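You operate a simulated robot arm through the tools that you are given. There is no shell and no other tool. Be economical: measure what you need, move in short steps, check, and stop when the job is done.

You run a simulated robot arm. Do the job below in one go: nothing can be reset, and whatever is moved stays where it is left.

JOB
Take the check out card on the top of the filler bench and put it away on the top of the check table. Fetch the jar marked "polish" from the top of the check table and set it on the shelf of the check table. Put the jar that says "rinse" from the top of the filler bench on top of the brown lace carton and the jar that says "Tallowby" on the corner of the finishing table. Open the green press drawer, take the round blue tag on the top of the filler bench and put it away in the inside of the green press drawer and shut the drawer again. Lift the wax box lid open. Do these in any order. Set down upright: check out card, jar.

The check looks at the end state, three seconds after you hand in, the way a careful person would. Anything else that was tipped, shoved, dropped, spilled or broken makes it a failure. Lids that push on must go on centred and level and be pressed home; caps that screw on are set level and turned clockwise until they are tight.

ROBOT AND FRAMES
A 7-joint arm with a two-finger parallel gripper on a trunk, on a base that drives. Base frame: it is fixed to the floor where the robot stands at the start and does not move with it; the origin is under the middle of the robot, x ahead of it, y to its left, z up. Readings come in cm, degrees, newtons and seconds.
With the tool pointing down near the work surface it reaches from about 30 to 72 cm from the robot's upright axis, wherever it stands. Its first joint turns from -166.0 to 166.0 degrees. Places, roughly: brown stock jar, red polish jar, rinse jar [50, -100, 100]; check out card [50, -25, 100]; corner of the finishing table (22x32 cm) [58, 286, 80]; green polish jar, yellow stock jar [100, 25, 75]; green press drawer [-150, -260, 70]; inside of the green press drawer [-150, -260, 70]; lace carton [50, -75, 100]; round blue tag [50, -125, 75]; shelf of the check table [70, 90, 30]; top of the check table [70, 90, 80]; wax box lid [-140, 450, 90]. Payload 3.43 kg.
The tool frame sits at the grasp point between the pads (the TCP): z along the fingers, y along the line on which they close. The tips reach 3.4 cm beyond it. Largest opening 12.8 cm; finger width 2.4, thickness 1.2; the body of the gripper, 4.8 by 13 cm, starts 9.6 cm behind the TCP.
Orientation is that of the tool frame in the base frame, as a unit quaternion [w, x, y, z]. With the fingers straight down and closing along the base's y, the tool's x points along the base's -x, its y along +y and its z along -z.

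CONTROLS
- The arm moves only by the tool move_arm. Its argument "rows" is text: rows parted by semicolons, each of 7 numbers parted by spaces: the shift along the tool's x, y, z in cm, then the turn, a rotation vector about the tool's x, y, z in degrees, then the opening in per cent of the stroke, from 0 (shut) to 100 (fully open). In form: tx ty tz ax ay az gripper; .... A call has 1 to 20 rows; each row is the pose to reach, as a shift and turn from the pose commanded when the call began, along the tool's axes at that moment. Rows are played at 5 a second. More than 5 cm and 8.6 degrees between two rows, or a gripper value outside its range, and nothing of the call is played. Where a pose cannot be reached the arm comes as near as it can. A force on the tool above 40 N (or 10 N above the force at the start of the call, whichever is more), or a blocked arm, ends the call early, and 0.2 s more pass. The fingers move at their own pace (about 10.8 cm/s each) and stop on an object; they squeeze with about 43 N. The grip force told is the motor's: it shows also when the fingers shut on nothing. Time passes only in rows, and 0.2 s behind the last, so rows that repeat a pose let the fingers close. The reply holds the time, the measured pose of the TCP, the force on the tool along the base axes, the opening and the grip force, in the units named above and with some noise, with the torque about the TCP (base axes, N m) and any sound that the robot's microphone picked up.
- Cameras (640 x 400 px; columns grow to the right, rows downward): "scene" is now at [-0.9, 11.78, 144.1]; the picture's right is [-0.24, -0.97, 0.00], its down [-0.59, 0.15, -0.79] and it looks along [0.77, -0.19, -0.61] (base axes); focal length 263 px, centre (320, 200). "wrist" rides on the gripper at [7.6, -1.1, -16] in the tool frame; the picture's right is [0.15, 0.99, 0.00], its down [-0.88, 0.13, -0.46] and it looks along [-0.45, 0.07, 0.89] (tool axes); focal length 234 px, centre (320, 200). There is no depth. A picture from a camera that has moved, and an enlarged one, comes with that camera's place and axes in the base frame and with its lens.
- get_image(camera): a new picture of that camera. It takes no simulated time.
- move_column(by): slides the trunk up (or, below 0, down) by that many cm; the arm and the scene camera ride with it, the base frame stays. It gives what a move gives, with no picture.
- base_move(legs): drives the robot by 1 to 6 legs, each [ahead, left, turn to the left] in cm, cm and degrees, along the robot's own axes; the way and the turn of a leg run together, so that a leg with both is an arc; at most 150 cm and 180 degrees a leg. The arm and the cameras ride along, it lands a little off, and it stops where it bumps. It gives what a move gives.
- turn_head(pan, tilt): turns the head with the scene camera to pan (to the left, within 86 degrees either way) and tilt (down, from -29 to 69), counted from straight ahead of the robot. It gives what a move gives.
- enlarge(camera, box): a new picture of the part [left, top, right, bottom] of that camera's present view, enlarged. It takes no simulated time.
- sign_off(): hands the job in; it is judged then, once.

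Go step by step. Nothing tells you exact positions but the pictures and the camera data: compare them with the known pose of the tool, close in by small moves and look again before you grip or let go. The budget is 196 turns and 182 pictures, counting those below and the enlarged ones. Unless the task says otherwise, let go and move clear before handing in.

The tools are called after "Request:" as a command line: name --argument value ..., lists and objects as JSON in quotes. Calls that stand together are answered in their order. move_arm: Moves the arm, as the interface text tells. Its arguments: {"type":"object","properties":{"rows":{"type":"string"}},"required":["rows"]} The other tools are called the same way: move_column (by) slides the trunk up or down; base_move (legs) drives the base; turn_head (pan, tilt) turns the head that bears the scene camera; get_image (camera) takes a picture; enlarge (camera, box) takes an enlarged picture of a part of a camera's view; sign_off () hands the job in.

At the start:

```text
t: 0.0
eef_pos: [37.81, -11.78, 122.67]
orientation: [0.0, 0.0, 1.0, 0.0]
ft_force: [0.6, 0.4, -0.8]
wrist_torque: [0.0, 0.0, -0.03]
grip_width: 12.79
gripper_force: 0.1
trunk travel left (down, up): [-15.0, 17.4]
robot x, y, heading: [-0.02, 0.13, -0.2]
head pan, tilt: [-14.0, 37.6]
```

scene: 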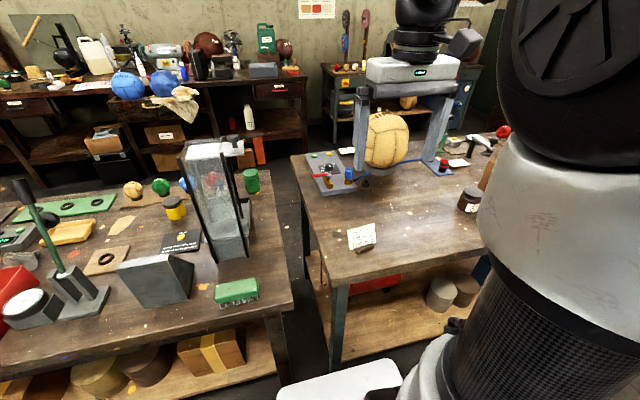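
wrist: 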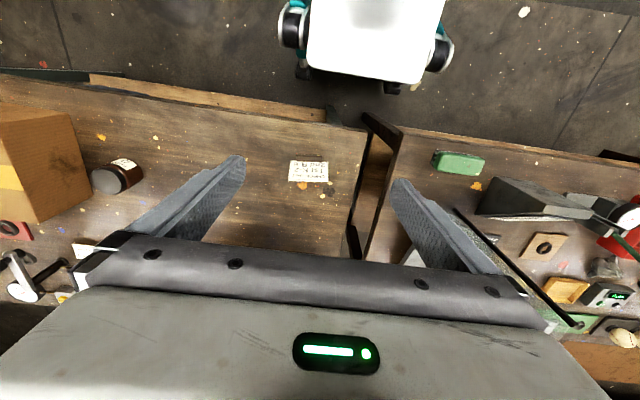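

I see the check table to the left and the filler bench to the right, with a card standing near the bench's left edge. I'll look around with the head first.

Request:
turn_head --pan -50 --tilt 35

Request:
get_image --camera "scene"

Request:
turn_head --pan 40 --tilt 35

Request:
get_image --camera "scene"

```text
t: 1.0
eef_pos: [37.85, -11.76, 122.66]
orientation: [0.001, 0.0, 1.0, 0.0]
ft_force: [0.8, -0.3, -0.6]
wrist_torque: [0.03, 0.02, 0.01]
grip_width: 12.78
gripper_force: 0.0
trunk travel left (down, up): [-15.0, 17.4]
robot x, y, heading: [0.07, -0.08, -0.4]
head pan, tilt: [-50.0, 35.0]
```

```text
179 pictures are left
camera scene: at [-3.63, 7.13, 144.5], right [-0.77, -0.64, 0.0], down [-0.37, 0.44, -0.82], along [0.53, -0.63, -0.57], focal length 263 px, centre (320, 200)
```

scene: 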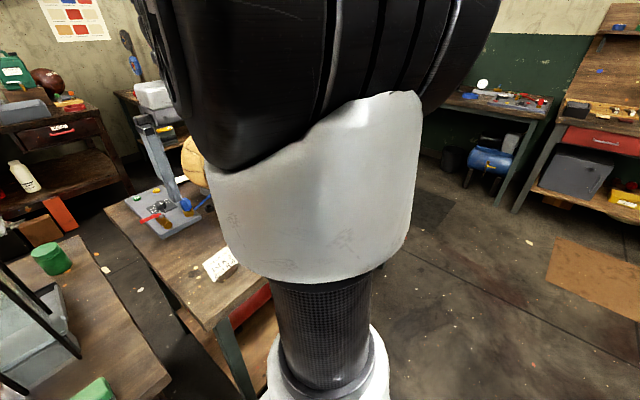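

```text
t: 2.7
eef_pos: [37.77, -11.62, 122.78]
orientation: [0.0, 0.0, 1.0, 0.001]
ft_force: [0.0, -0.1, -0.1]
wrist_torque: [0.03, 0.0, 0.01]
grip_width: 12.78
gripper_force: 0.0
trunk travel left (down, up): [-15.0, 17.4]
robot x, y, heading: [0.05, -0.07, -0.1]
head pan, tilt: [40.0, 35.0]
```

```text
178 pictures are left
camera scene: at [-2.55, 19.53, 144.5], right [0.64, -0.77, 0.0], down [-0.44, -0.37, -0.82], along [0.63, 0.53, -0.57], focal length 263 px, centre (320, 200)
```

scene: 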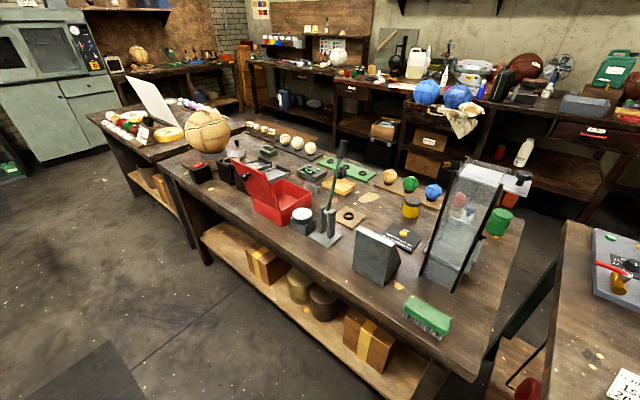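

The check table holds a yellow jar and a green jar. I'll enlarge those, then look at the finishing table further left.

Request:
enlarge --camera "scene" --box '[370, 150, 530, 250]'

Request:
enlarge --camera "scene" --box '[80, 60, 240, 160]'

Request:
turn_head --pan 80 --tilt 25

Request:
get_image --camera "scene"

```text
4.00 times, centred on (450, 200) of scene
camera zoom: at [-2.55, 19.53, 144.5], right [0.64, -0.77, 0.0], down [-0.44, -0.37, -0.82], along [0.63, 0.53, -0.57], focal length 1052 px, centre (-200, 200)
```

zoom: 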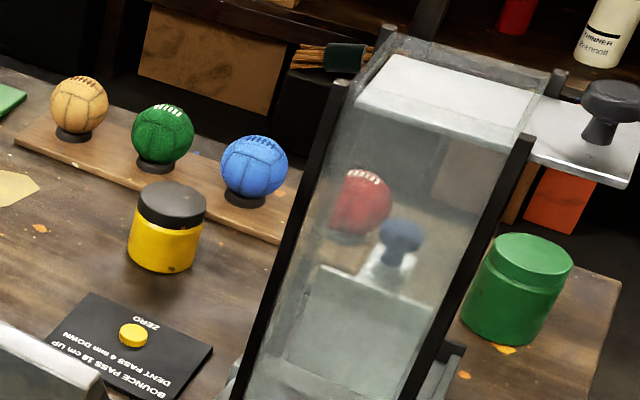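

```text
4.00 times, centred on (160, 110) of scene
camera zoom: at [-2.55, 19.53, 144.5], right [0.64, -0.77, 0.0], down [-0.44, -0.37, -0.82], along [0.63, 0.53, -0.57], focal length 1052 px, centre (960, 560)
```

zoom: 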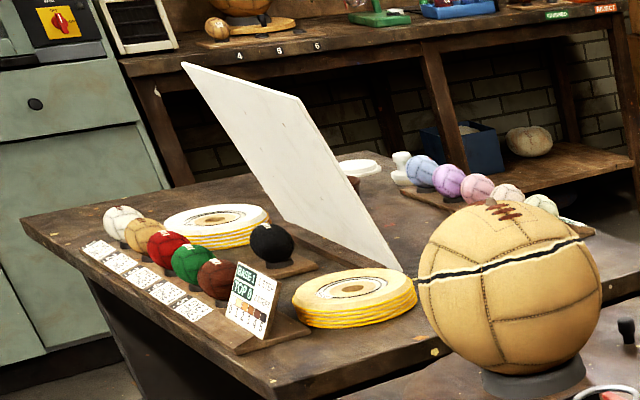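

```text
t: 3.7
eef_pos: [37.92, -11.76, 122.62]
orientation: [0.0, 0.0, 1.0, 0.0]
ft_force: [0.3, -0.4, 0.2]
wrist_torque: [0.0, -0.03, 0.0]
grip_width: 12.81
gripper_force: 0.0
trunk travel left (down, up): [-15.0, 17.4]
robot x, y, heading: [-0.04, -0.36, 0.1]
head pan, tilt: [80.0, 25.0]
```

```text
175 pictures are left
camera scene: at [-7.69, 22.94, 146.07], right [0.98, -0.17, 0.0], down [-0.07, -0.42, -0.91], along [0.16, 0.89, -0.42], focal length 263 px, centre (320, 200)
```

scene: 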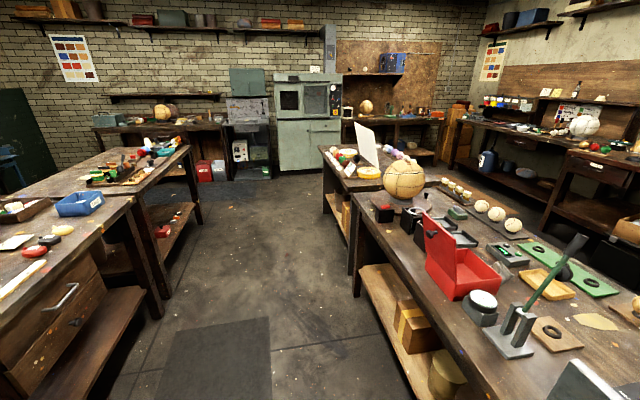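

The left holds the check table, the finishing table with its white board beyond it, and side benches at left. I'll drive right along the filler bench to see its top.

Request:
base_move --legs '[[-5, -70, 0]]'

Request:
turn_head --pan 0 --tilt 38

Request:
get_image --camera "scene"

Request:
get_image --camera "wrist"

```text
t: 11.1
eef_pos: [32.95, -84.27, 122.68]
orientation: [-0.001, 0.0, 1.0, 0.0]
ft_force: [0.5, 1.1, 0.1]
wrist_torque: [0.01, -0.01, 0.01]
grip_width: 12.8
gripper_force: 0.0
trunk travel left (down, up): [-15.0, 17.4]
robot x, y, heading: [-5.04, -72.53, -0.2]
head pan, tilt: [80.0, 25.0]
```

```text
t: 12.7
eef_pos: [32.95, -84.29, 122.68]
orientation: [0.0, -0.001, 1.0, -0.001]
ft_force: [0.1, 0.3, -0.1]
wrist_torque: [0.02, 0.0, 0.01]
grip_width: 12.81
gripper_force: 0.2
trunk travel left (down, up): [-15.0, 17.4]
robot x, y, heading: [-4.79, -72.58, 0.0]
head pan, tilt: [0.0, 38.0]
```

```text
174 pictures are left
camera scene: at [-5.64, -58.7, 144.04], right [0.0, -1.0, 0.0], down [-0.62, 0.0, -0.79], along [0.79, 0.0, -0.62], focal length 263 px, centre (320, 200)
```

scene: 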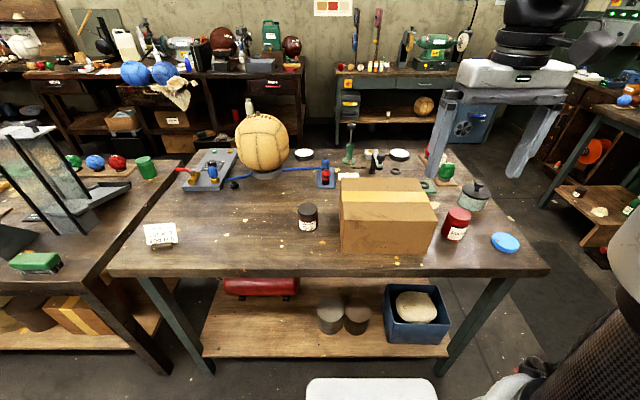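

```text
173 pictures are left
camera wrist: at [25.26, -85.42, 138.63], right [-0.15, 0.99, 0.0], down [0.88, 0.13, 0.46], along [0.45, 0.07, -0.89], focal length 234 px, centre (320, 200)
```

wrist: 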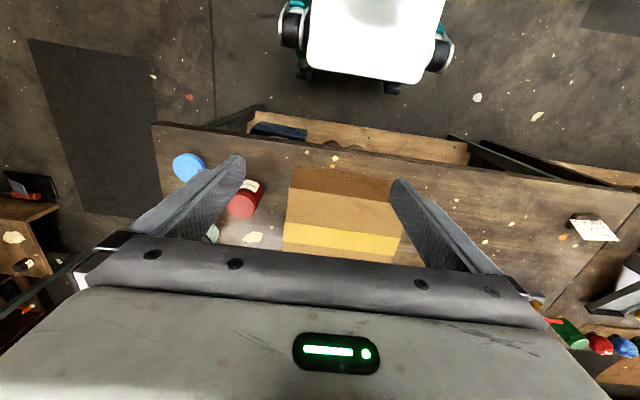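

The bench top is in clear view: card at left, a dark jar, the brown carton, a red jar, a grey-green jar and the blue tag. I'll enlarge to read the labels.

Request:
enlarge --camera "scene" --box '[420, 165, 540, 255]'

Request:
enlarge --camera "scene" --box '[270, 160, 430, 260]'

Request:
enlarge --camera "scene" --box '[110, 140, 270, 260]'

```text
4.44 times, centred on (480, 210) of scene
camera zoom: at [-5.64, -58.7, 144.04], right [0.0, -1.0, 0.0], down [-0.62, 0.0, -0.79], along [0.79, 0.0, -0.62], focal length 1169 px, centre (-391, 156)
```

zoom: 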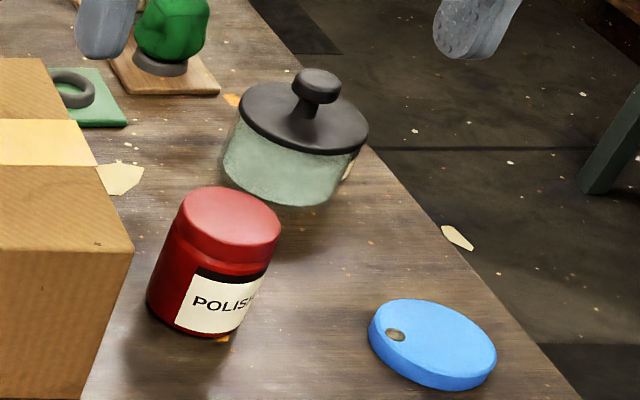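

```text
4.00 times, centred on (350, 210) of scene
camera zoom: at [-5.64, -58.7, 144.04], right [0.0, -1.0, 0.0], down [-0.62, 0.0, -0.79], along [0.79, 0.0, -0.62], focal length 1052 px, centre (200, 160)
```

zoom: 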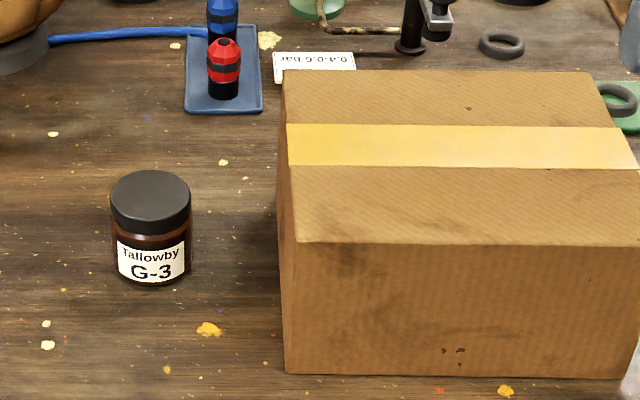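

```text
3.33 times, centred on (190, 200) of scene
camera zoom: at [-5.64, -58.7, 144.04], right [0.0, -1.0, 0.0], down [-0.62, 0.0, -0.79], along [0.79, 0.0, -0.62], focal length 877 px, centre (753, 200)
```

zoom: 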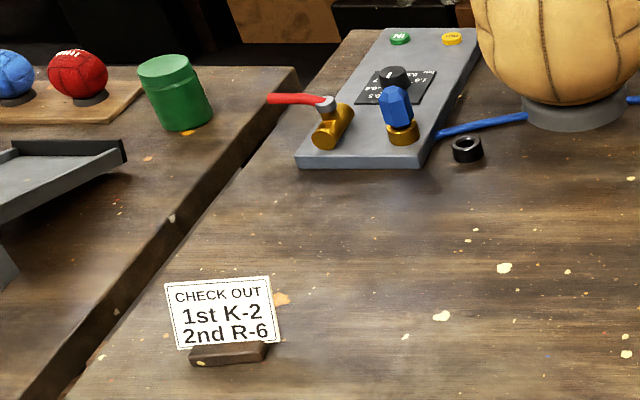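

The brown jar reads "Tallowby G-3", and the glass jar with the knob lid should be "rinse" (its label faces away). I'll drive nearer and check the glass jar first.

Request:
base_move --legs '[[6, -22, 0]]'

Request:
get_image --camera "scene"

Request:
get_image --camera "wrist"

```text
t: 15.4
eef_pos: [38.89, -106.15, 122.69]
orientation: [0.0, -0.002, 1.0, 0.0]
ft_force: [0.4, 0.0, 0.1]
wrist_torque: [0.02, -0.02, 0.01]
grip_width: 12.79
gripper_force: 0.1
trunk travel left (down, up): [-15.0, 17.4]
robot x, y, heading: [1.13, -94.47, 0.3]
head pan, tilt: [0.0, 38.0]
```

```text
169 pictures are left
camera scene: at [0.25, -80.66, 144.04], right [0.0, -1.0, 0.0], down [-0.62, 0.0, -0.79], along [0.79, 0.0, -0.62], focal length 263 px, centre (320, 200)
```

scene: 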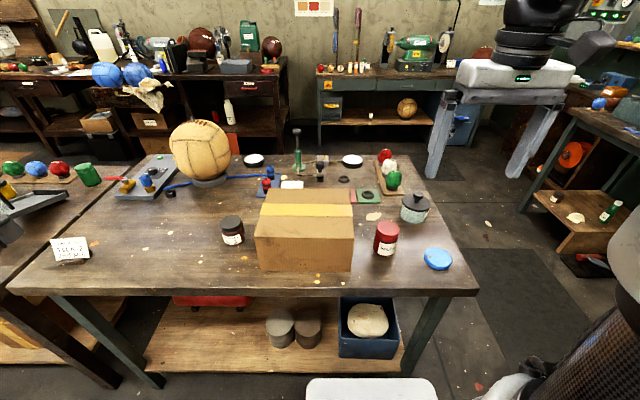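

```text
168 pictures are left
camera wrist: at [31.25, -107.25, 138.63], right [-0.15, 0.99, 0.0], down [0.88, 0.13, 0.46], along [0.45, 0.07, -0.89], focal length 234 px, centre (320, 200)
```

wrist: 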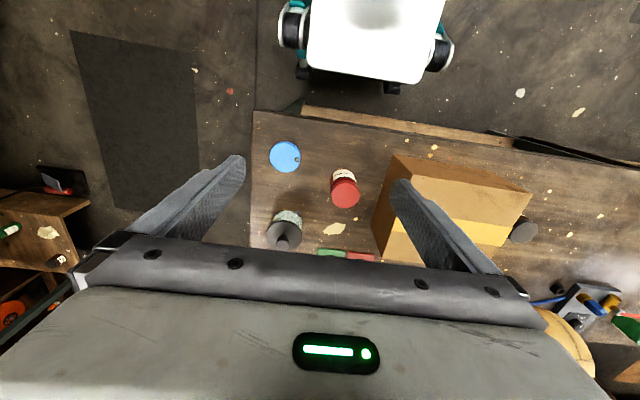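

Request:
enlarge --camera "scene" --box '[350, 170, 470, 280]'

Request:
enlarge --camera "wrist" --box '[240, 130, 400, 260]'

```text
3.64 times, centred on (410, 225) of scene
camera zoom: at [0.25, -80.66, 144.04], right [0.0, -1.0, 0.0], down [-0.62, 0.0, -0.79], along [0.79, 0.0, -0.62], focal length 957 px, centre (-7, 109)
```

zoom: 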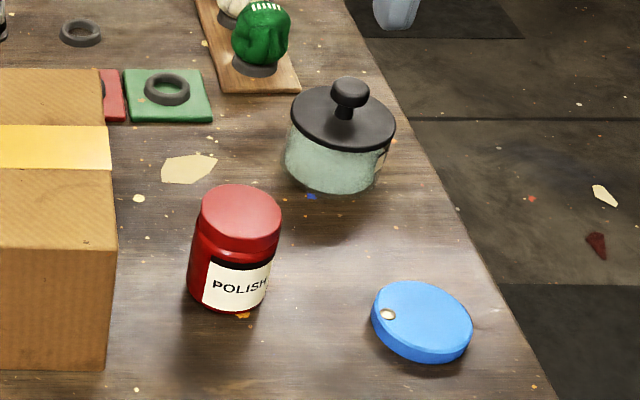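

```text
3.08 times, centred on (320, 195) of wrist
camera zoom: at [31.25, -107.25, 138.63], right [-0.15, 0.99, 0.0], down [0.88, 0.13, 0.46], along [0.45, 0.07, -0.89], focal length 720 px, centre (320, 215)
```

zoom: 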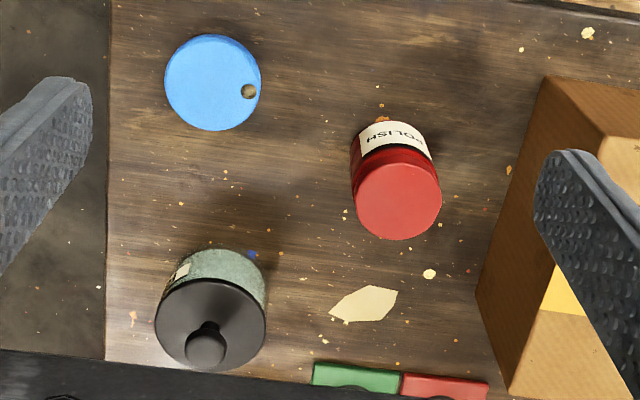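

The glass jar's lid rim is at about (65, -110.7, 92.6), and the bench top is at about z 86. I'll go above the jar.

Request:
move_arm --rows "-4 -0.6 2 0 0 0 100;-8 -1.2 4 0 0 0 100;-12 -1.8 6 0 0 0 100;-16 -2.4 8 0 0 0 100;-20 -3 10 0 0 0 100;-23 -3.8 12 0 0 0 100;-26.3 -4.6 14 0 0 0 100;-26.3 -4.6 17 0 0 0 100;-26.3 -4.6 17 0 0 0 100"

Request:
get_image --camera "wrist"

Request:
enlarge --camera "scene" --box '[350, 120, 510, 240]'

```text
t: 17.4
eef_pos: [65.28, -110.89, 105.67]
orientation: [0.0, -0.001, 1.0, 0.0]
ft_force: [0.8, 0.3, -0.3]
wrist_torque: [-0.02, 0.02, -0.01]
grip_width: 12.8
gripper_force: 0.1
trunk travel left (down, up): [-15.0, 17.4]
robot x, y, heading: [1.34, -94.51, 0.2]
head pan, tilt: [0.0, 38.0]
```

```text
165 pictures are left
camera wrist: at [57.68, -111.91, 121.66], right [-0.15, 0.99, 0.0], down [0.88, 0.13, 0.46], along [0.45, 0.07, -0.89], focal length 234 px, centre (320, 200)
```

wrist: 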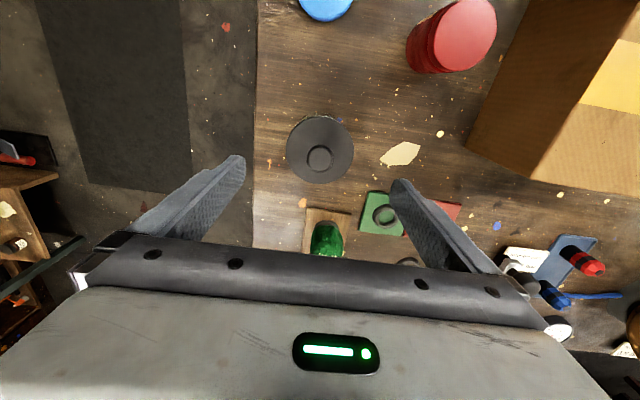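

```text
3.33 times, centred on (430, 180) of scene
camera zoom: at [0.24, -80.66, 144.04], right [0.0, -1.0, 0.0], down [-0.62, 0.0, -0.79], along [0.79, 0.0, -0.62], focal length 877 px, centre (-47, 267)
```

zoom: 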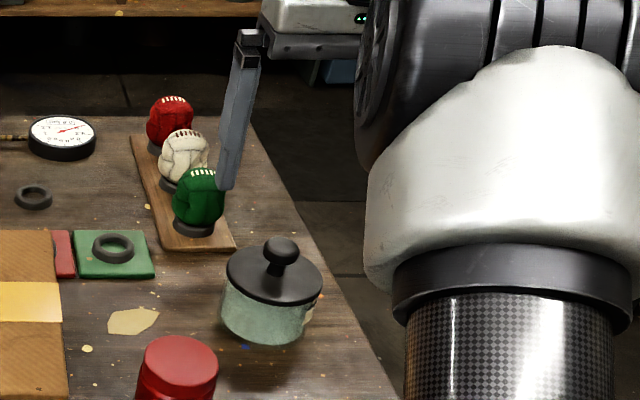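

The jar is centred under the gripper, so I'll lower and grip its body.

Request:
move_arm --rows "0 0.2 4 0 0 0 100;0 0.2 8 0 0 0 100;0 0.2 12 0 0 0 100;0 0.2 15.3 0 0 0 100;0 0.2 15.3 0 0 0 100"

Request:
get_image --camera "wrist"

Request:
enlarge --camera "scene" --box '[350, 140, 510, 260]'

```text
t: 18.6
eef_pos: [65.26, -110.67, 90.47]
orientation: [0.0, -0.002, 1.0, 0.0]
ft_force: [-0.3, -0.4, 0.1]
wrist_torque: [0.02, 0.0, 0.03]
grip_width: 12.82
gripper_force: 0.2
trunk travel left (down, up): [-15.0, 17.4]
robot x, y, heading: [0.92, -94.52, 0.2]
head pan, tilt: [0.0, 38.0]
```

```text
163 pictures are left
camera wrist: at [57.66, -111.7, 106.38], right [-0.15, 0.99, 0.0], down [0.88, 0.13, 0.46], along [0.45, 0.07, -0.89], focal length 234 px, centre (320, 200)
```

wrist: 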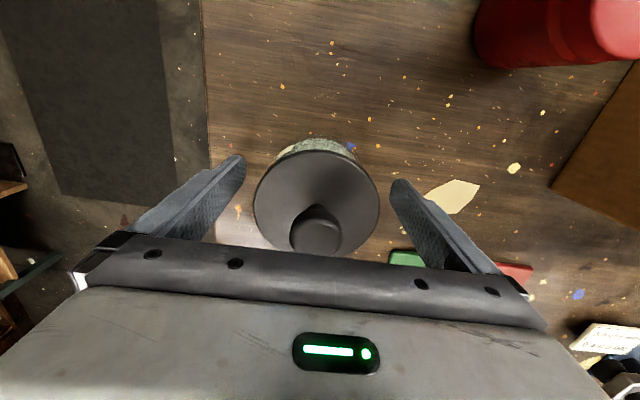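

```text
3.33 times, centred on (430, 200) of scene
camera zoom: at [0.26, -80.66, 144.04], right [0.0, -1.0, 0.0], down [-0.62, 0.0, -0.79], along [0.79, 0.0, -0.62], focal length 877 px, centre (-47, 200)
```

zoom: 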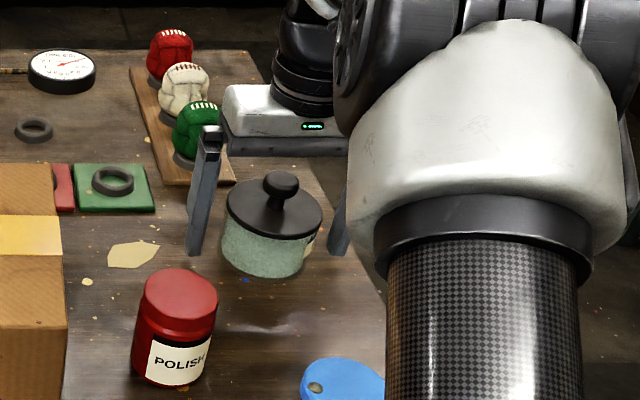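

Request:
move_arm --rows "0 0 0.5 0 0 0 100;0 0 0.5 0 0 0 60;0 0 0.5 0 0 0 45;0 0 0.5 0 0 0 45;0 0 0.5 0 0 0 45;0 0 0.5 0 0 0 45"

Request:
get_image --camera "wrist"

Request:
enlarge --camera "scene" --box '[390, 160, 470, 220]'

```text
t: 20.0
eef_pos: [65.08, -110.48, 89.92]
orientation: [-0.001, -0.001, 1.0, 0.0]
ft_force: [0.3, -1.7, 0.2]
wrist_torque: [-0.15, -0.11, -0.07]
grip_width: 8.55
gripper_force: 42.7
trunk travel left (down, up): [-15.0, 17.4]
robot x, y, heading: [0.97, -94.66, 0.3]
head pan, tilt: [0.0, 38.0]
heard: snap
```

```text
161 pictures are left
camera wrist: at [57.58, -111.63, 105.97], right [-0.15, 0.99, 0.0], down [0.88, 0.13, 0.46], along [0.45, 0.07, -0.89], focal length 234 px, centre (320, 200)
```

wrist: 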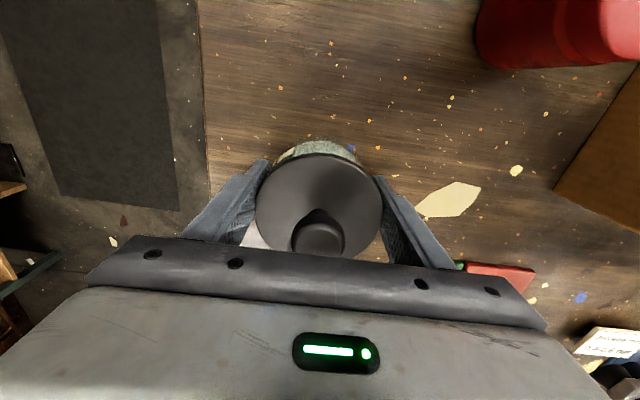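

```text
6.67 times, centred on (430, 190) of scene
camera zoom: at [0.25, -80.67, 144.04], right [0.0, -1.0, 0.0], down [-0.62, 0.0, -0.79], along [0.79, 0.0, -0.62], focal length 1754 px, centre (-413, 267)
```

zoom: 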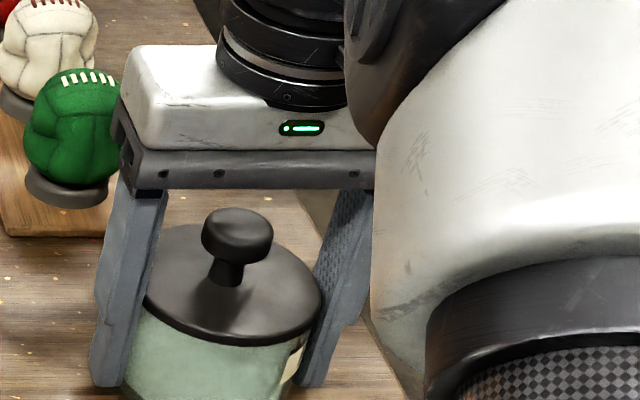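

The fingers hold at 8.55 cm and I heard a snap. The jar looks whole, so I'll lift a little and check that body and lid come up together.

Request:
move_arm --rows "0 0 -1 0 0 0 45;0 0 -2 0 0 0 45;0 0 -3 0 0 0 45;0 0 -3 0 0 0 45"

Request:
enlarge --camera "scene" --box '[390, 160, 470, 220]'

```text
t: 21.0
eef_pos: [65.21, -110.49, 92.89]
orientation: [0.0, -0.002, 1.0, 0.001]
ft_force: [0.7, -0.7, -0.9]
wrist_torque: [0.01, 0.02, 0.0]
grip_width: 8.57
gripper_force: 42.6
trunk travel left (down, up): [-15.0, 17.4]
robot x, y, heading: [0.85, -94.37, 0.3]
head pan, tilt: [0.0, 38.0]
```

```text
6.67 times, centred on (430, 190) of scene
camera zoom: at [0.28, -80.67, 144.03], right [0.0, -1.0, 0.0], down [-0.62, 0.0, -0.79], along [0.79, 0.0, -0.62], focal length 1754 px, centre (-413, 267)
```

zoom: 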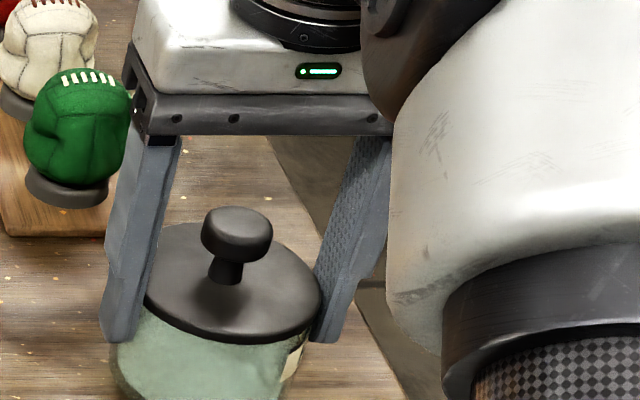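

The jar did not rise: the fingers slid up along it. I'll look closer.

Request:
get_image --camera "wrist"

Request:
enlarge --camera "scene" --box '[380, 165, 480, 235]'

```text
158 pictures are left
camera wrist: at [57.6, -111.61, 108.78], right [-0.15, 0.99, 0.0], down [0.88, 0.13, 0.45], along [0.45, 0.07, -0.89], focal length 234 px, centre (320, 200)
```

wrist: 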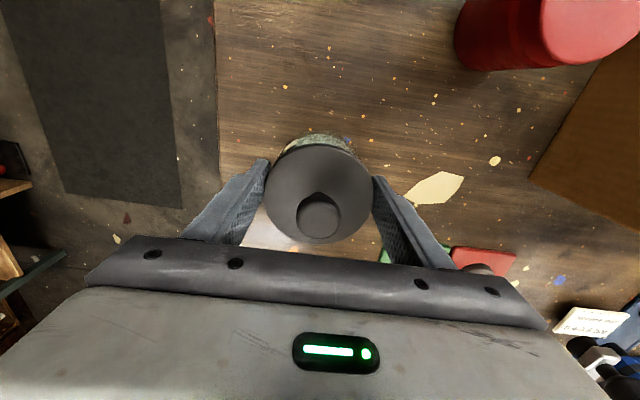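

```text
5.71 times, centred on (430, 200) of scene
camera zoom: at [0.28, -80.67, 144.03], right [0.0, -1.0, 0.0], down [-0.62, 0.0, -0.79], along [0.79, 0.0, -0.62], focal length 1504 px, centre (-309, 200)
```

zoom: 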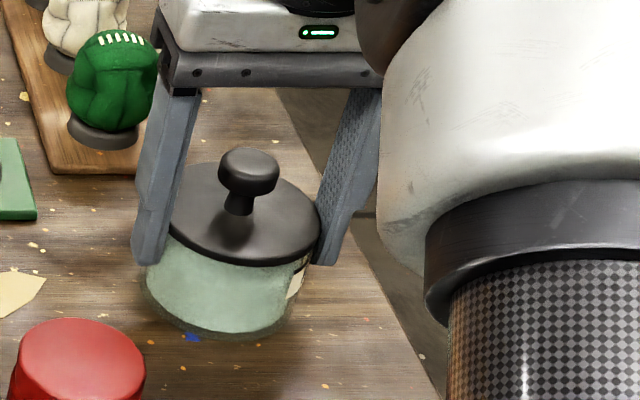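

I'll open, go lower, squeeze again and lift only a little while watching the force.

Request:
move_arm --rows "0 0 0 0 0 0 100;0 0 0 0 0 0 100;0 0 2 0 0 0 100;0 0 3.3 0 0 0 100;0 0 3.3 0 0 0 100;0 0 3.3 0 0 0 50;0 0 3.3 0 0 0 0;0 0 3.3 0 0 0 0;0 0 3.3 0 0 0 0;0 0 3.3 0 0 0 0;0 0 3.3 0 0 0 0"

Request:
move_arm --rows "0 0 -0.3 0 0 0 0;0 0 -0.6 0 0 0 0"

Request:
enlarge --camera "scene" --box '[380, 165, 480, 235]'

```text
t: 23.4
eef_pos: [65.3, -110.43, 89.5]
orientation: [0.0, -0.001, 1.0, 0.002]
ft_force: [-0.4, -1.5, -0.2]
wrist_torque: [-0.13, -0.08, -0.06]
grip_width: 8.55
gripper_force: 42.9
trunk travel left (down, up): [-15.0, 17.4]
robot x, y, heading: [0.94, -94.55, 0.1]
head pan, tilt: [0.0, 38.0]
```

```text
t: 24.0
eef_pos: [65.24, -110.37, 90.07]
orientation: [0.0, -0.002, 1.0, 0.0]
ft_force: [-0.2, -1.1, -5.1]
wrist_torque: [0.0, 0.04, -0.01]
grip_width: 8.54
gripper_force: 43.4
trunk travel left (down, up): [-15.0, 17.4]
robot x, y, heading: [0.71, -94.56, 0.2]
head pan, tilt: [0.0, 38.0]
```

```text
5.71 times, centred on (430, 200) of scene
camera zoom: at [0.29, -80.67, 144.04], right [0.0, -1.0, 0.0], down [-0.62, 0.0, -0.79], along [0.79, 0.0, -0.62], focal length 1504 px, centre (-309, 200)
```

zoom: 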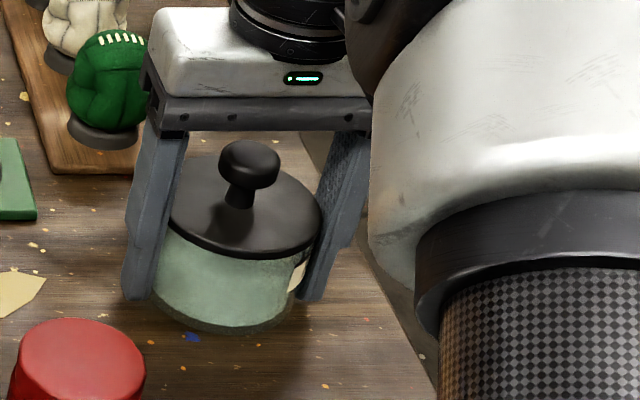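

Now the jar is rising with about 5 N of weight on the tool. I'll lift slowly and check for slip.

Request:
move_arm --rows "0 0 -0.5 0 0 0 0;0 0 -1 0 0 0 0;0 0 -1.5 0 0 0 0;0 0 -2 0 0 0 0;0 0 -2.5 0 0 0 0;0 0 -3 0 0 0 0"

Request:
enlarge --camera "scene" --box '[380, 145, 480, 215]'

```text
t: 25.4
eef_pos: [65.35, -110.33, 93.28]
orientation: [0.001, -0.002, 1.0, 0.0]
ft_force: [-0.7, 0.1, -4.5]
wrist_torque: [0.01, 0.05, 0.02]
grip_width: 8.58
gripper_force: 42.9
trunk travel left (down, up): [-15.0, 17.4]
robot x, y, heading: [1.09, -94.28, 0.2]
head pan, tilt: [0.0, 38.0]
```

```text
5.71 times, centred on (430, 180) of scene
camera zoom: at [0.29, -80.67, 144.04], right [0.0, -1.0, 0.0], down [-0.62, 0.0, -0.79], along [0.79, 0.0, -0.62], focal length 1504 px, centre (-309, 314)
```

zoom: 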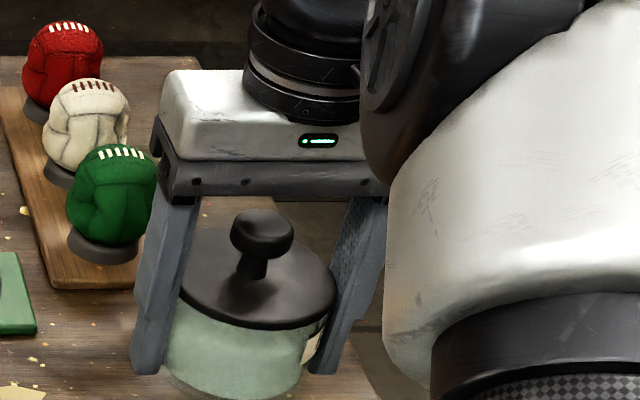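

Request:
move_arm --rows "0 0 -0.7 0 0 0 0;0 0 -1.5 0 0 0 0;0 0 -2.5 0 0 0 0;0 0 -3.5 0 0 0 0;0 0 -4.5 0 0 0 0;0 0 -5.5 0 0 0 0;0 0 -6.5 0 0 0 0;0 0 -7.5 0 0 0 0;0 0 -8.5 0 0 0 0;0 0 -9.5 0 0 0 0;0 0 -10.5 0 0 0 0;0 0 -11.5 0 0 0 0;0 0 -12.5 0 0 0 0;0 0 -13.5 0 0 0 0;0 0 -14.2 0 0 0 0;0 0 -14.8 0 0 0 0;0 0 -15 0 0 0 0"

Request:
get_image --camera "scene"

```text
t: 29.0
eef_pos: [65.23, -110.58, 108.04]
orientation: [0.0, -0.002, 1.0, -0.001]
ft_force: [-0.2, 1.0, -5.9]
wrist_torque: [0.03, 0.03, -0.04]
grip_width: 8.58
gripper_force: 43.2
trunk travel left (down, up): [-15.0, 17.4]
robot x, y, heading: [0.91, -94.35, 0.2]
head pan, tilt: [0.0, 38.0]
```

```text
154 pictures are left
camera scene: at [0.29, -80.67, 144.04], right [0.0, -1.0, 0.0], down [-0.62, 0.0, -0.79], along [0.79, 0.0, -0.62], focal length 263 px, centre (320, 200)
```

scene: 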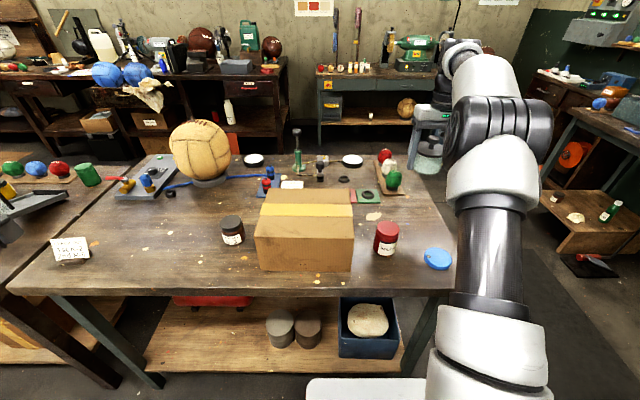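

The jar is held clear of the bench. I'll carry it over the carton at about (54.5, -77).

Request:
move_arm --rows "0.3 1 0 0 0 0 0;1 3 0 0 0 0 0;1.7 5.5 0 0 0 0 0;2.5 8 0 0 0 0 0;3.3 10.5 0 0 0 0 0;4.1 13 0 0 0 0 0;5 15.5 0 0 0 0 0;5.8 18 0 0 0 0 0;6.6 20.5 0 0 0 0 0;7.4 23 0 0 0 0 0;8.2 25.5 0 0 0 0 0;9 28 0 0 0 0 0;9.8 30.5 0 0 0 0 0;10.4 32.5 0 0 0 0 0;10.7 33.6 0 0 0 0 0;10.7 33.6 0 0 0 0 0"

Request:
get_image --camera "wrist"

Request:
get_image --camera "scene"

```text
t: 32.4
eef_pos: [54.34, -76.9, 108.28]
orientation: [0.0, -0.001, 1.0, 0.0]
ft_force: [0.0, -0.4, -4.8]
wrist_torque: [-0.02, 0.0, -0.05]
grip_width: 8.57
gripper_force: 42.7
trunk travel left (down, up): [-15.0, 17.4]
robot x, y, heading: [0.61, -94.89, 0.2]
head pan, tilt: [0.0, 38.0]
```

```text
153 pictures are left
camera wrist: at [46.74, -78.02, 124.18], right [-0.15, 0.99, 0.0], down [0.88, 0.13, 0.46], along [0.45, 0.07, -0.89], focal length 234 px, centre (320, 200)
```

wrist: 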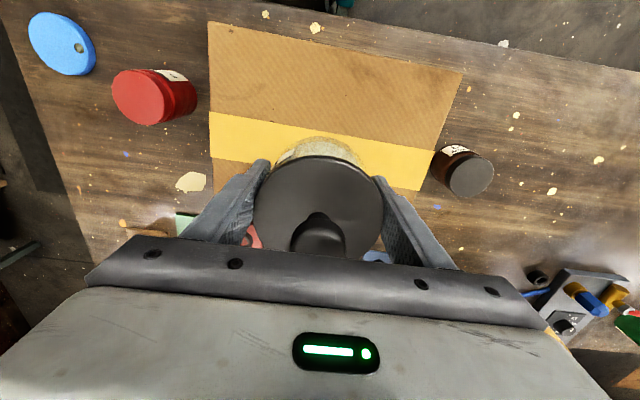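

```text
152 pictures are left
camera scene: at [0.28, -80.65, 144.04], right [0.0, -1.0, 0.0], down [-0.62, 0.0, -0.79], along [0.79, 0.0, -0.62], focal length 263 px, centre (320, 200)
```

scene: 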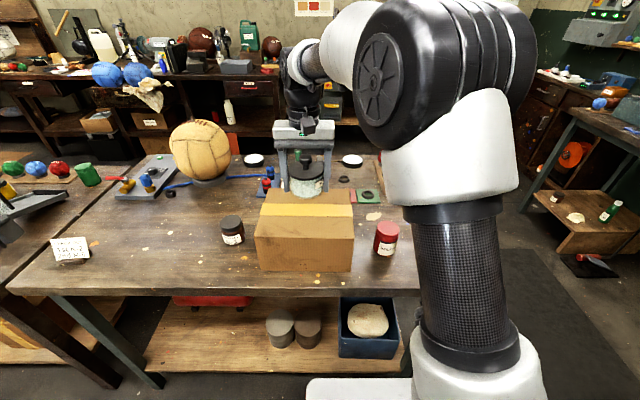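

The jar is over the carton's middle. I'll lower it.

Request:
move_arm --rows "0 0 1 0 0 0 0;0 0 2 0 0 0 0;0 0 3 0 0 0 0;0 0 4 0 0 0 0;0 0 5 0 0 0 0;0 0 5.6 0 0 0 0;0 0 5.6 0 0 0 0"

Request:
enlarge --camera "scene" --box '[240, 140, 370, 230]'

```text
t: 34.0
eef_pos: [54.37, -76.82, 102.58]
orientation: [-0.001, -0.002, 1.0, 0.0]
ft_force: [-0.5, 0.3, -5.5]
wrist_torque: [-0.03, 0.01, 0.0]
grip_width: 8.58
gripper_force: 43.1
trunk travel left (down, up): [-15.0, 17.4]
robot x, y, heading: [0.82, -94.38, 0.1]
head pan, tilt: [0.0, 38.0]
```

```text
4.44 times, centred on (305, 185) of scene
camera zoom: at [0.28, -80.65, 144.04], right [0.0, -1.0, 0.0], down [-0.62, 0.0, -0.79], along [0.79, 0.0, -0.62], focal length 1169 px, centre (387, 267)
```

zoom: 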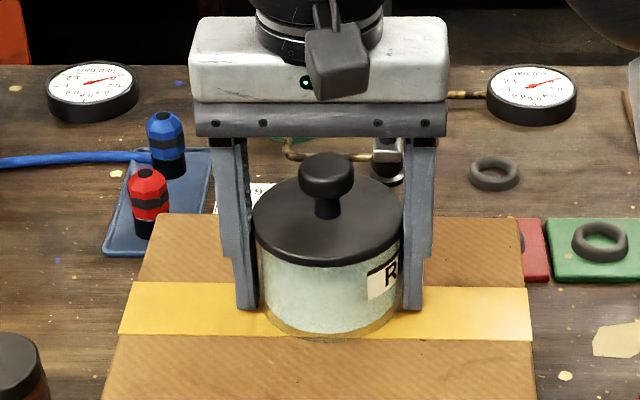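

The label starts with "R", which fits rinse. I'll lower in small steps until it touches.

Request:
move_arm --rows "0 0 0.2 0 0 0 0;0 0 0.4 0 0 0 0;0 0 0.4 0 0 0 0"

Request:
enlarge --camera "scene" --box '[280, 170, 340, 220]'

```text
t: 34.8
eef_pos: [54.28, -76.89, 102.55]
orientation: [0.004, -0.002, 1.0, 0.0]
ft_force: [0.9, -3.6, 24.7]
wrist_torque: [-0.36, 0.84, 0.1]
grip_width: 8.56
gripper_force: 42.5
trunk travel left (down, up): [-15.0, 17.4]
robot x, y, heading: [0.91, -94.45, 0.0]
head pan, tilt: [0.0, 38.0]
```

```text
8.00 times, centred on (310, 195) of scene
camera zoom: at [0.09, -80.74, 144.09], right [0.0, -1.0, 0.0], down [-0.61, 0.0, -0.79], along [0.79, 0.0, -0.61], focal length 2105 px, centre (400, 240)
```

zoom: 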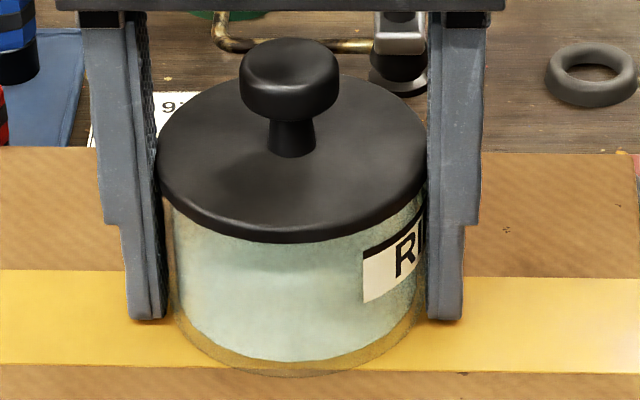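

It is down, with 25 N of contact. I'll ease off slightly and open.

Request:
move_arm --rows "0 0 -0.3 0 0 0 0;0 0 -0.3 0 0 0 70;0 0 -0.3 0 0 0 100;0 0 -0.3 0 0 0 100"

Request:
move_arm --rows "0 0 -2 0 0 0 100;0 0 -5 0 0 0 100;0 0 -9 0 0 0 100;0 0 -13 0 0 0 100;0 0 -16 0 0 0 100"

Request:
get_image --camera "scene"

Request:
get_image --camera "wrist"

```text
t: 35.8
eef_pos: [54.17, -76.84, 102.33]
orientation: [-0.001, -0.001, 1.0, 0.0]
ft_force: [-3.3, 0.1, 5.6]
wrist_torque: [0.35, 0.05, 0.17]
grip_width: 12.79
gripper_force: 0.0
trunk travel left (down, up): [-15.0, 17.4]
robot x, y, heading: [1.18, -94.39, 0.5]
head pan, tilt: [0.0, 38.0]
```

```text
t: 37.0
eef_pos: [54.32, -76.86, 118.38]
orientation: [0.0, -0.002, 1.0, 0.0]
ft_force: [0.3, 0.6, 0.2]
wrist_torque: [0.01, 0.03, 0.01]
grip_width: 12.82
gripper_force: 0.1
trunk travel left (down, up): [-15.0, 17.4]
robot x, y, heading: [0.8, -94.96, 0.2]
head pan, tilt: [0.0, 38.0]
```

```text
149 pictures are left
camera scene: at [0.25, -80.66, 144.04], right [0.0, -1.0, 0.0], down [-0.62, 0.0, -0.79], along [0.79, 0.0, -0.62], focal length 263 px, centre (320, 200)
```

scene: 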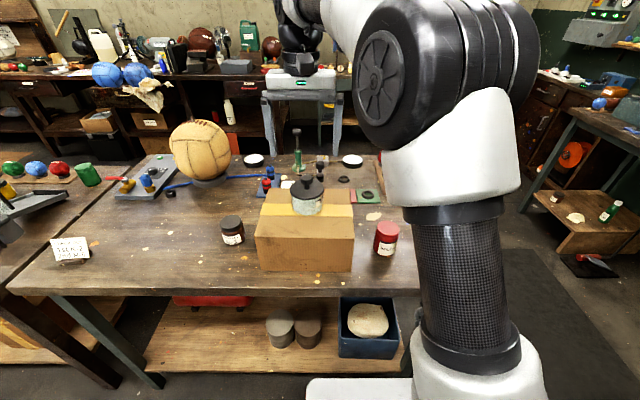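

```text
148 pictures are left
camera wrist: at [46.63, -77.9, 134.28], right [-0.15, 0.99, 0.0], down [0.88, 0.13, 0.46], along [0.45, 0.07, -0.89], focal length 234 px, centre (320, 200)
```

wrist: 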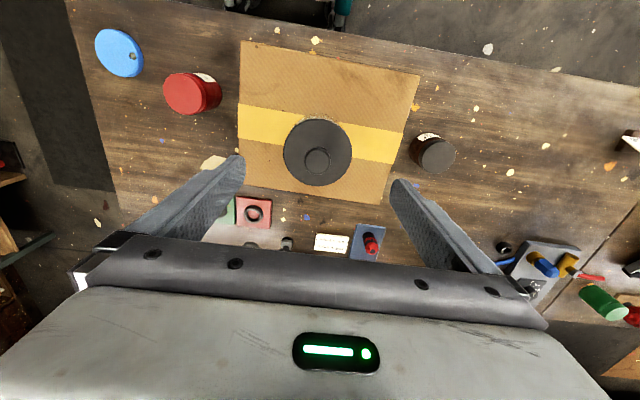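

The rinse jar stands on the carton. Next is the card, so I'll drive left along the bench.

Request:
base_move --legs '[[0, 62, 0]]'

Request:
get_image --camera "wrist"

Request:
get_image --camera "scene"

```text
t: 43.5
eef_pos: [53.91, -13.91, 118.24]
orientation: [0.0, -0.003, 1.0, 0.0]
ft_force: [-0.2, 0.9, -0.5]
wrist_torque: [-0.02, 0.03, -0.04]
grip_width: 12.81
gripper_force: 0.0
trunk travel left (down, up): [-15.0, 17.4]
robot x, y, heading: [0.5, -31.91, 0.2]
head pan, tilt: [0.0, 38.0]
```

```text
147 pictures are left
camera wrist: at [46.3, -14.99, 134.27], right [-0.15, 0.99, 0.0], down [0.88, 0.14, 0.46], along [0.45, 0.07, -0.89], focal length 234 px, centre (320, 200)
```

wrist: 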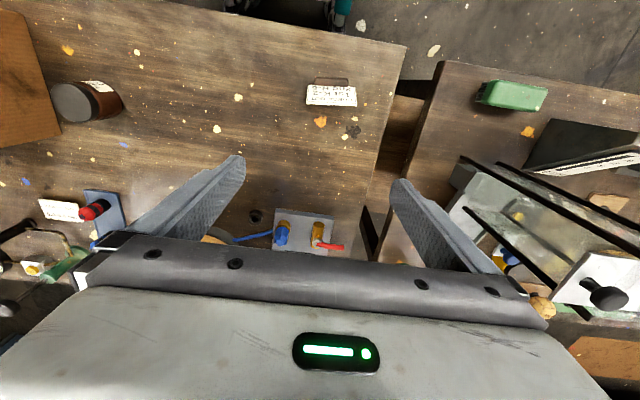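

```text
146 pictures are left
camera scene: at [-0.09, -17.81, 144.04], right [0.01, -1.0, 0.0], down [-0.62, 0.0, -0.79], along [0.79, 0.0, -0.62], focal length 263 px, centre (320, 200)
```

scene: 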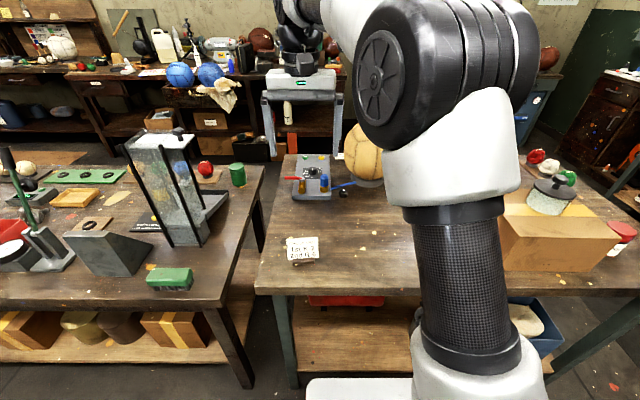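

Request:
enlarge --camera "scene" --box '[260, 220, 340, 280]'

Request:
enlarge --camera "wrist" --box '[270, 60, 390, 140]'

Request:
enlarge --camera "scene" --box '[0, 150, 270, 320]'

```text
6.67 times, centred on (300, 250) of scene
camera zoom: at [-0.09, -17.81, 144.04], right [0.01, -1.0, 0.0], down [-0.62, 0.0, -0.79], along [0.79, 0.0, -0.62], focal length 1754 px, centre (453, -133)
```

zoom: 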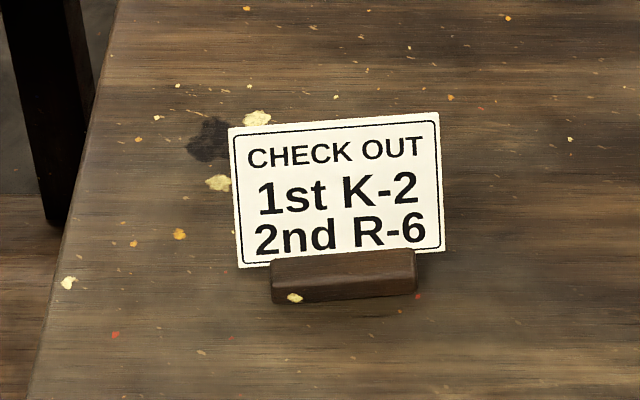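

```text
5.00 times, centred on (330, 100) of wrist
camera zoom: at [46.3, -14.99, 134.27], right [-0.15, 0.99, 0.0], down [0.88, 0.14, 0.46], along [0.45, 0.07, -0.89], focal length 1171 px, centre (270, 700)
```

zoom: 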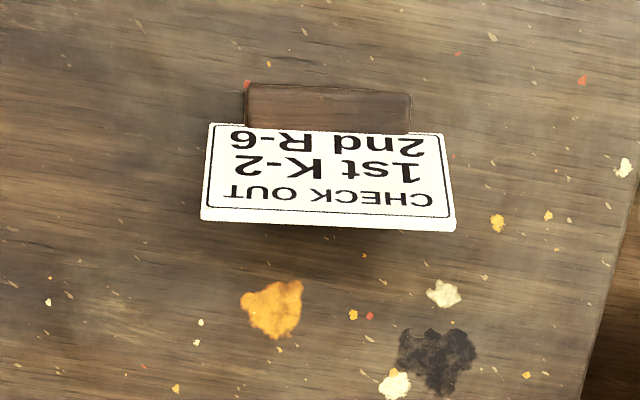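

```text
2.35 times, centred on (135, 235) of scene
camera zoom: at [-0.09, -17.81, 144.04], right [0.01, -1.0, 0.0], down [-0.62, 0.0, -0.79], along [0.79, 0.0, -0.62], focal length 619 px, centre (755, 118)
```

zoom: 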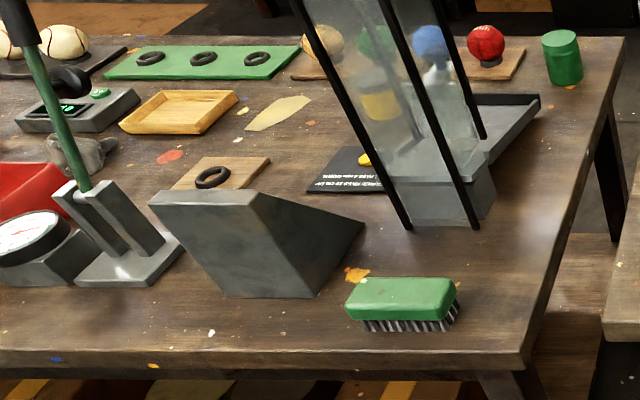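

The card leans back on a wooden foot, about 8.4 cm wide, centred near (48.6, -12.8) and yawed about 5.5°. I'll come down above it with the fingers along its width.

Request:
move_arm --rows "1.3 0.2 4 0 0 -1.4 100;2.6 0.5 8 0 0 -2.8 100;4 0.8 12 0 0 -4.2 100;5.3 1 16 0 0 -5.5 100;5.3 1 19 0 0 -5.5 100;5.3 1 19 0 0 -5.5 100"

Request:
get_image --camera "wrist"

Request:
enlarge --camera "scene" --box '[240, 180, 360, 280]'

```text
t: 44.9
eef_pos: [48.75, -12.85, 99.21]
orientation: [0.0, -0.051, 0.999, -0.001]
ft_force: [0.9, -0.3, 0.1]
wrist_torque: [-0.01, -0.03, 0.01]
grip_width: 12.77
gripper_force: 0.1
trunk travel left (down, up): [-15.0, 17.4]
robot x, y, heading: [0.26, -31.49, 0.2]
head pan, tilt: [0.0, 38.0]
```

```text
142 pictures are left
camera wrist: at [41.34, -14.75, 115.15], right [-0.25, 0.97, 0.0], down [0.86, 0.22, 0.46], along [0.44, 0.11, -0.89], focal length 234 px, centre (320, 200)
```

wrist: 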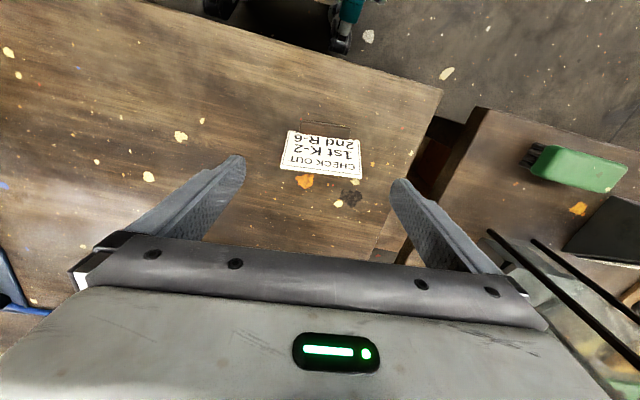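

```text
4.00 times, centred on (300, 230) of scene
camera zoom: at [-0.08, -17.81, 144.04], right [0.01, -1.0, 0.0], down [-0.62, 0.0, -0.79], along [0.79, 0.0, -0.62], focal length 1052 px, centre (400, 80)
```

zoom: 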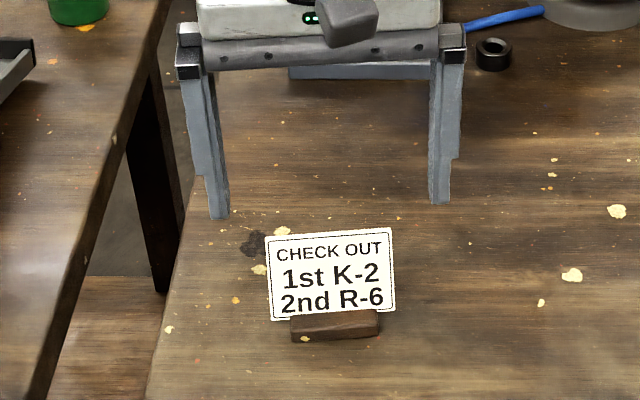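

Request:
move_arm --rows "0 0.2 4 0 0 0 100;0 0.2 8 0 0 0 100;0 0.2 9.1 0 0 0 100;0 0.2 9.1 0 0 0 75;0 0.2 9.1 0 0 0 60;0 0.2 9.1 0 0 0 50;0 0.2 9.1 0 0 0 50;0 0.2 9.1 0 0 0 50"

Request:
enlarge --camera "scene" --box '[240, 180, 360, 280]'

```text
t: 46.7
eef_pos: [48.7, -12.75, 90.4]
orientation: [0.0, -0.051, 0.999, 0.0]
ft_force: [0.9, -0.9, 0.4]
wrist_torque: [-0.03, 0.01, 0.01]
grip_width: 8.38
gripper_force: 43.0
trunk travel left (down, up): [-15.0, 17.4]
robot x, y, heading: [0.81, -31.69, 0.3]
head pan, tilt: [0.0, 38.0]
```

```text
4.00 times, centred on (300, 230) of scene
camera zoom: at [-0.08, -17.81, 144.04], right [0.01, -1.0, 0.0], down [-0.62, 0.0, -0.79], along [0.79, 0.0, -0.62], focal length 1052 px, centre (400, 80)
```

zoom: 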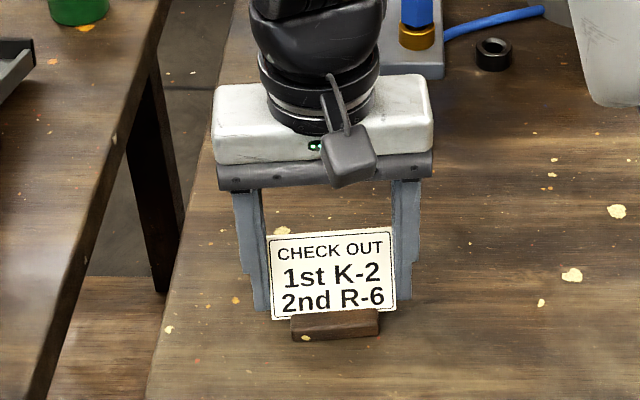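

Gripped by the edges at 8.38 cm. I'll lift slowly.

Request:
move_arm --rows "0 0 -0.5 0 0 0 50;0 0 -1 0 0 0 50;0 0 -2 0 0 0 50;0 0 -3 0 0 0 50;0 0 -4.5 0 0 0 50;0 0 -6 0 0 0 50;0 0 -8 0 0 0 50;0 0 -10 0 0 0 50;0 0 -12 0 0 0 50;0 0 -14 0 0 0 50;0 0 -15 0 0 0 50"

Request:
get_image --camera "scene"

```text
t: 49.1
eef_pos: [48.49, -12.8, 105.35]
orientation: [0.0, -0.05, 0.999, 0.0]
ft_force: [0.4, -1.2, 0.2]
wrist_torque: [0.01, -0.01, -0.04]
grip_width: 8.37
gripper_force: 43.5
trunk travel left (down, up): [-15.0, 17.4]
robot x, y, heading: [0.75, -31.52, 0.3]
head pan, tilt: [0.0, 38.0]
```

```text
139 pictures are left
camera scene: at [-0.09, -17.81, 144.04], right [0.01, -1.0, 0.0], down [-0.62, 0.0, -0.79], along [0.79, 0.0, -0.62], focal length 263 px, centre (320, 200)
```

scene: 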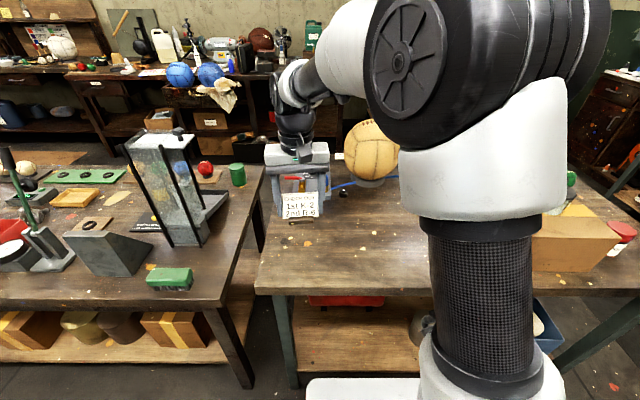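

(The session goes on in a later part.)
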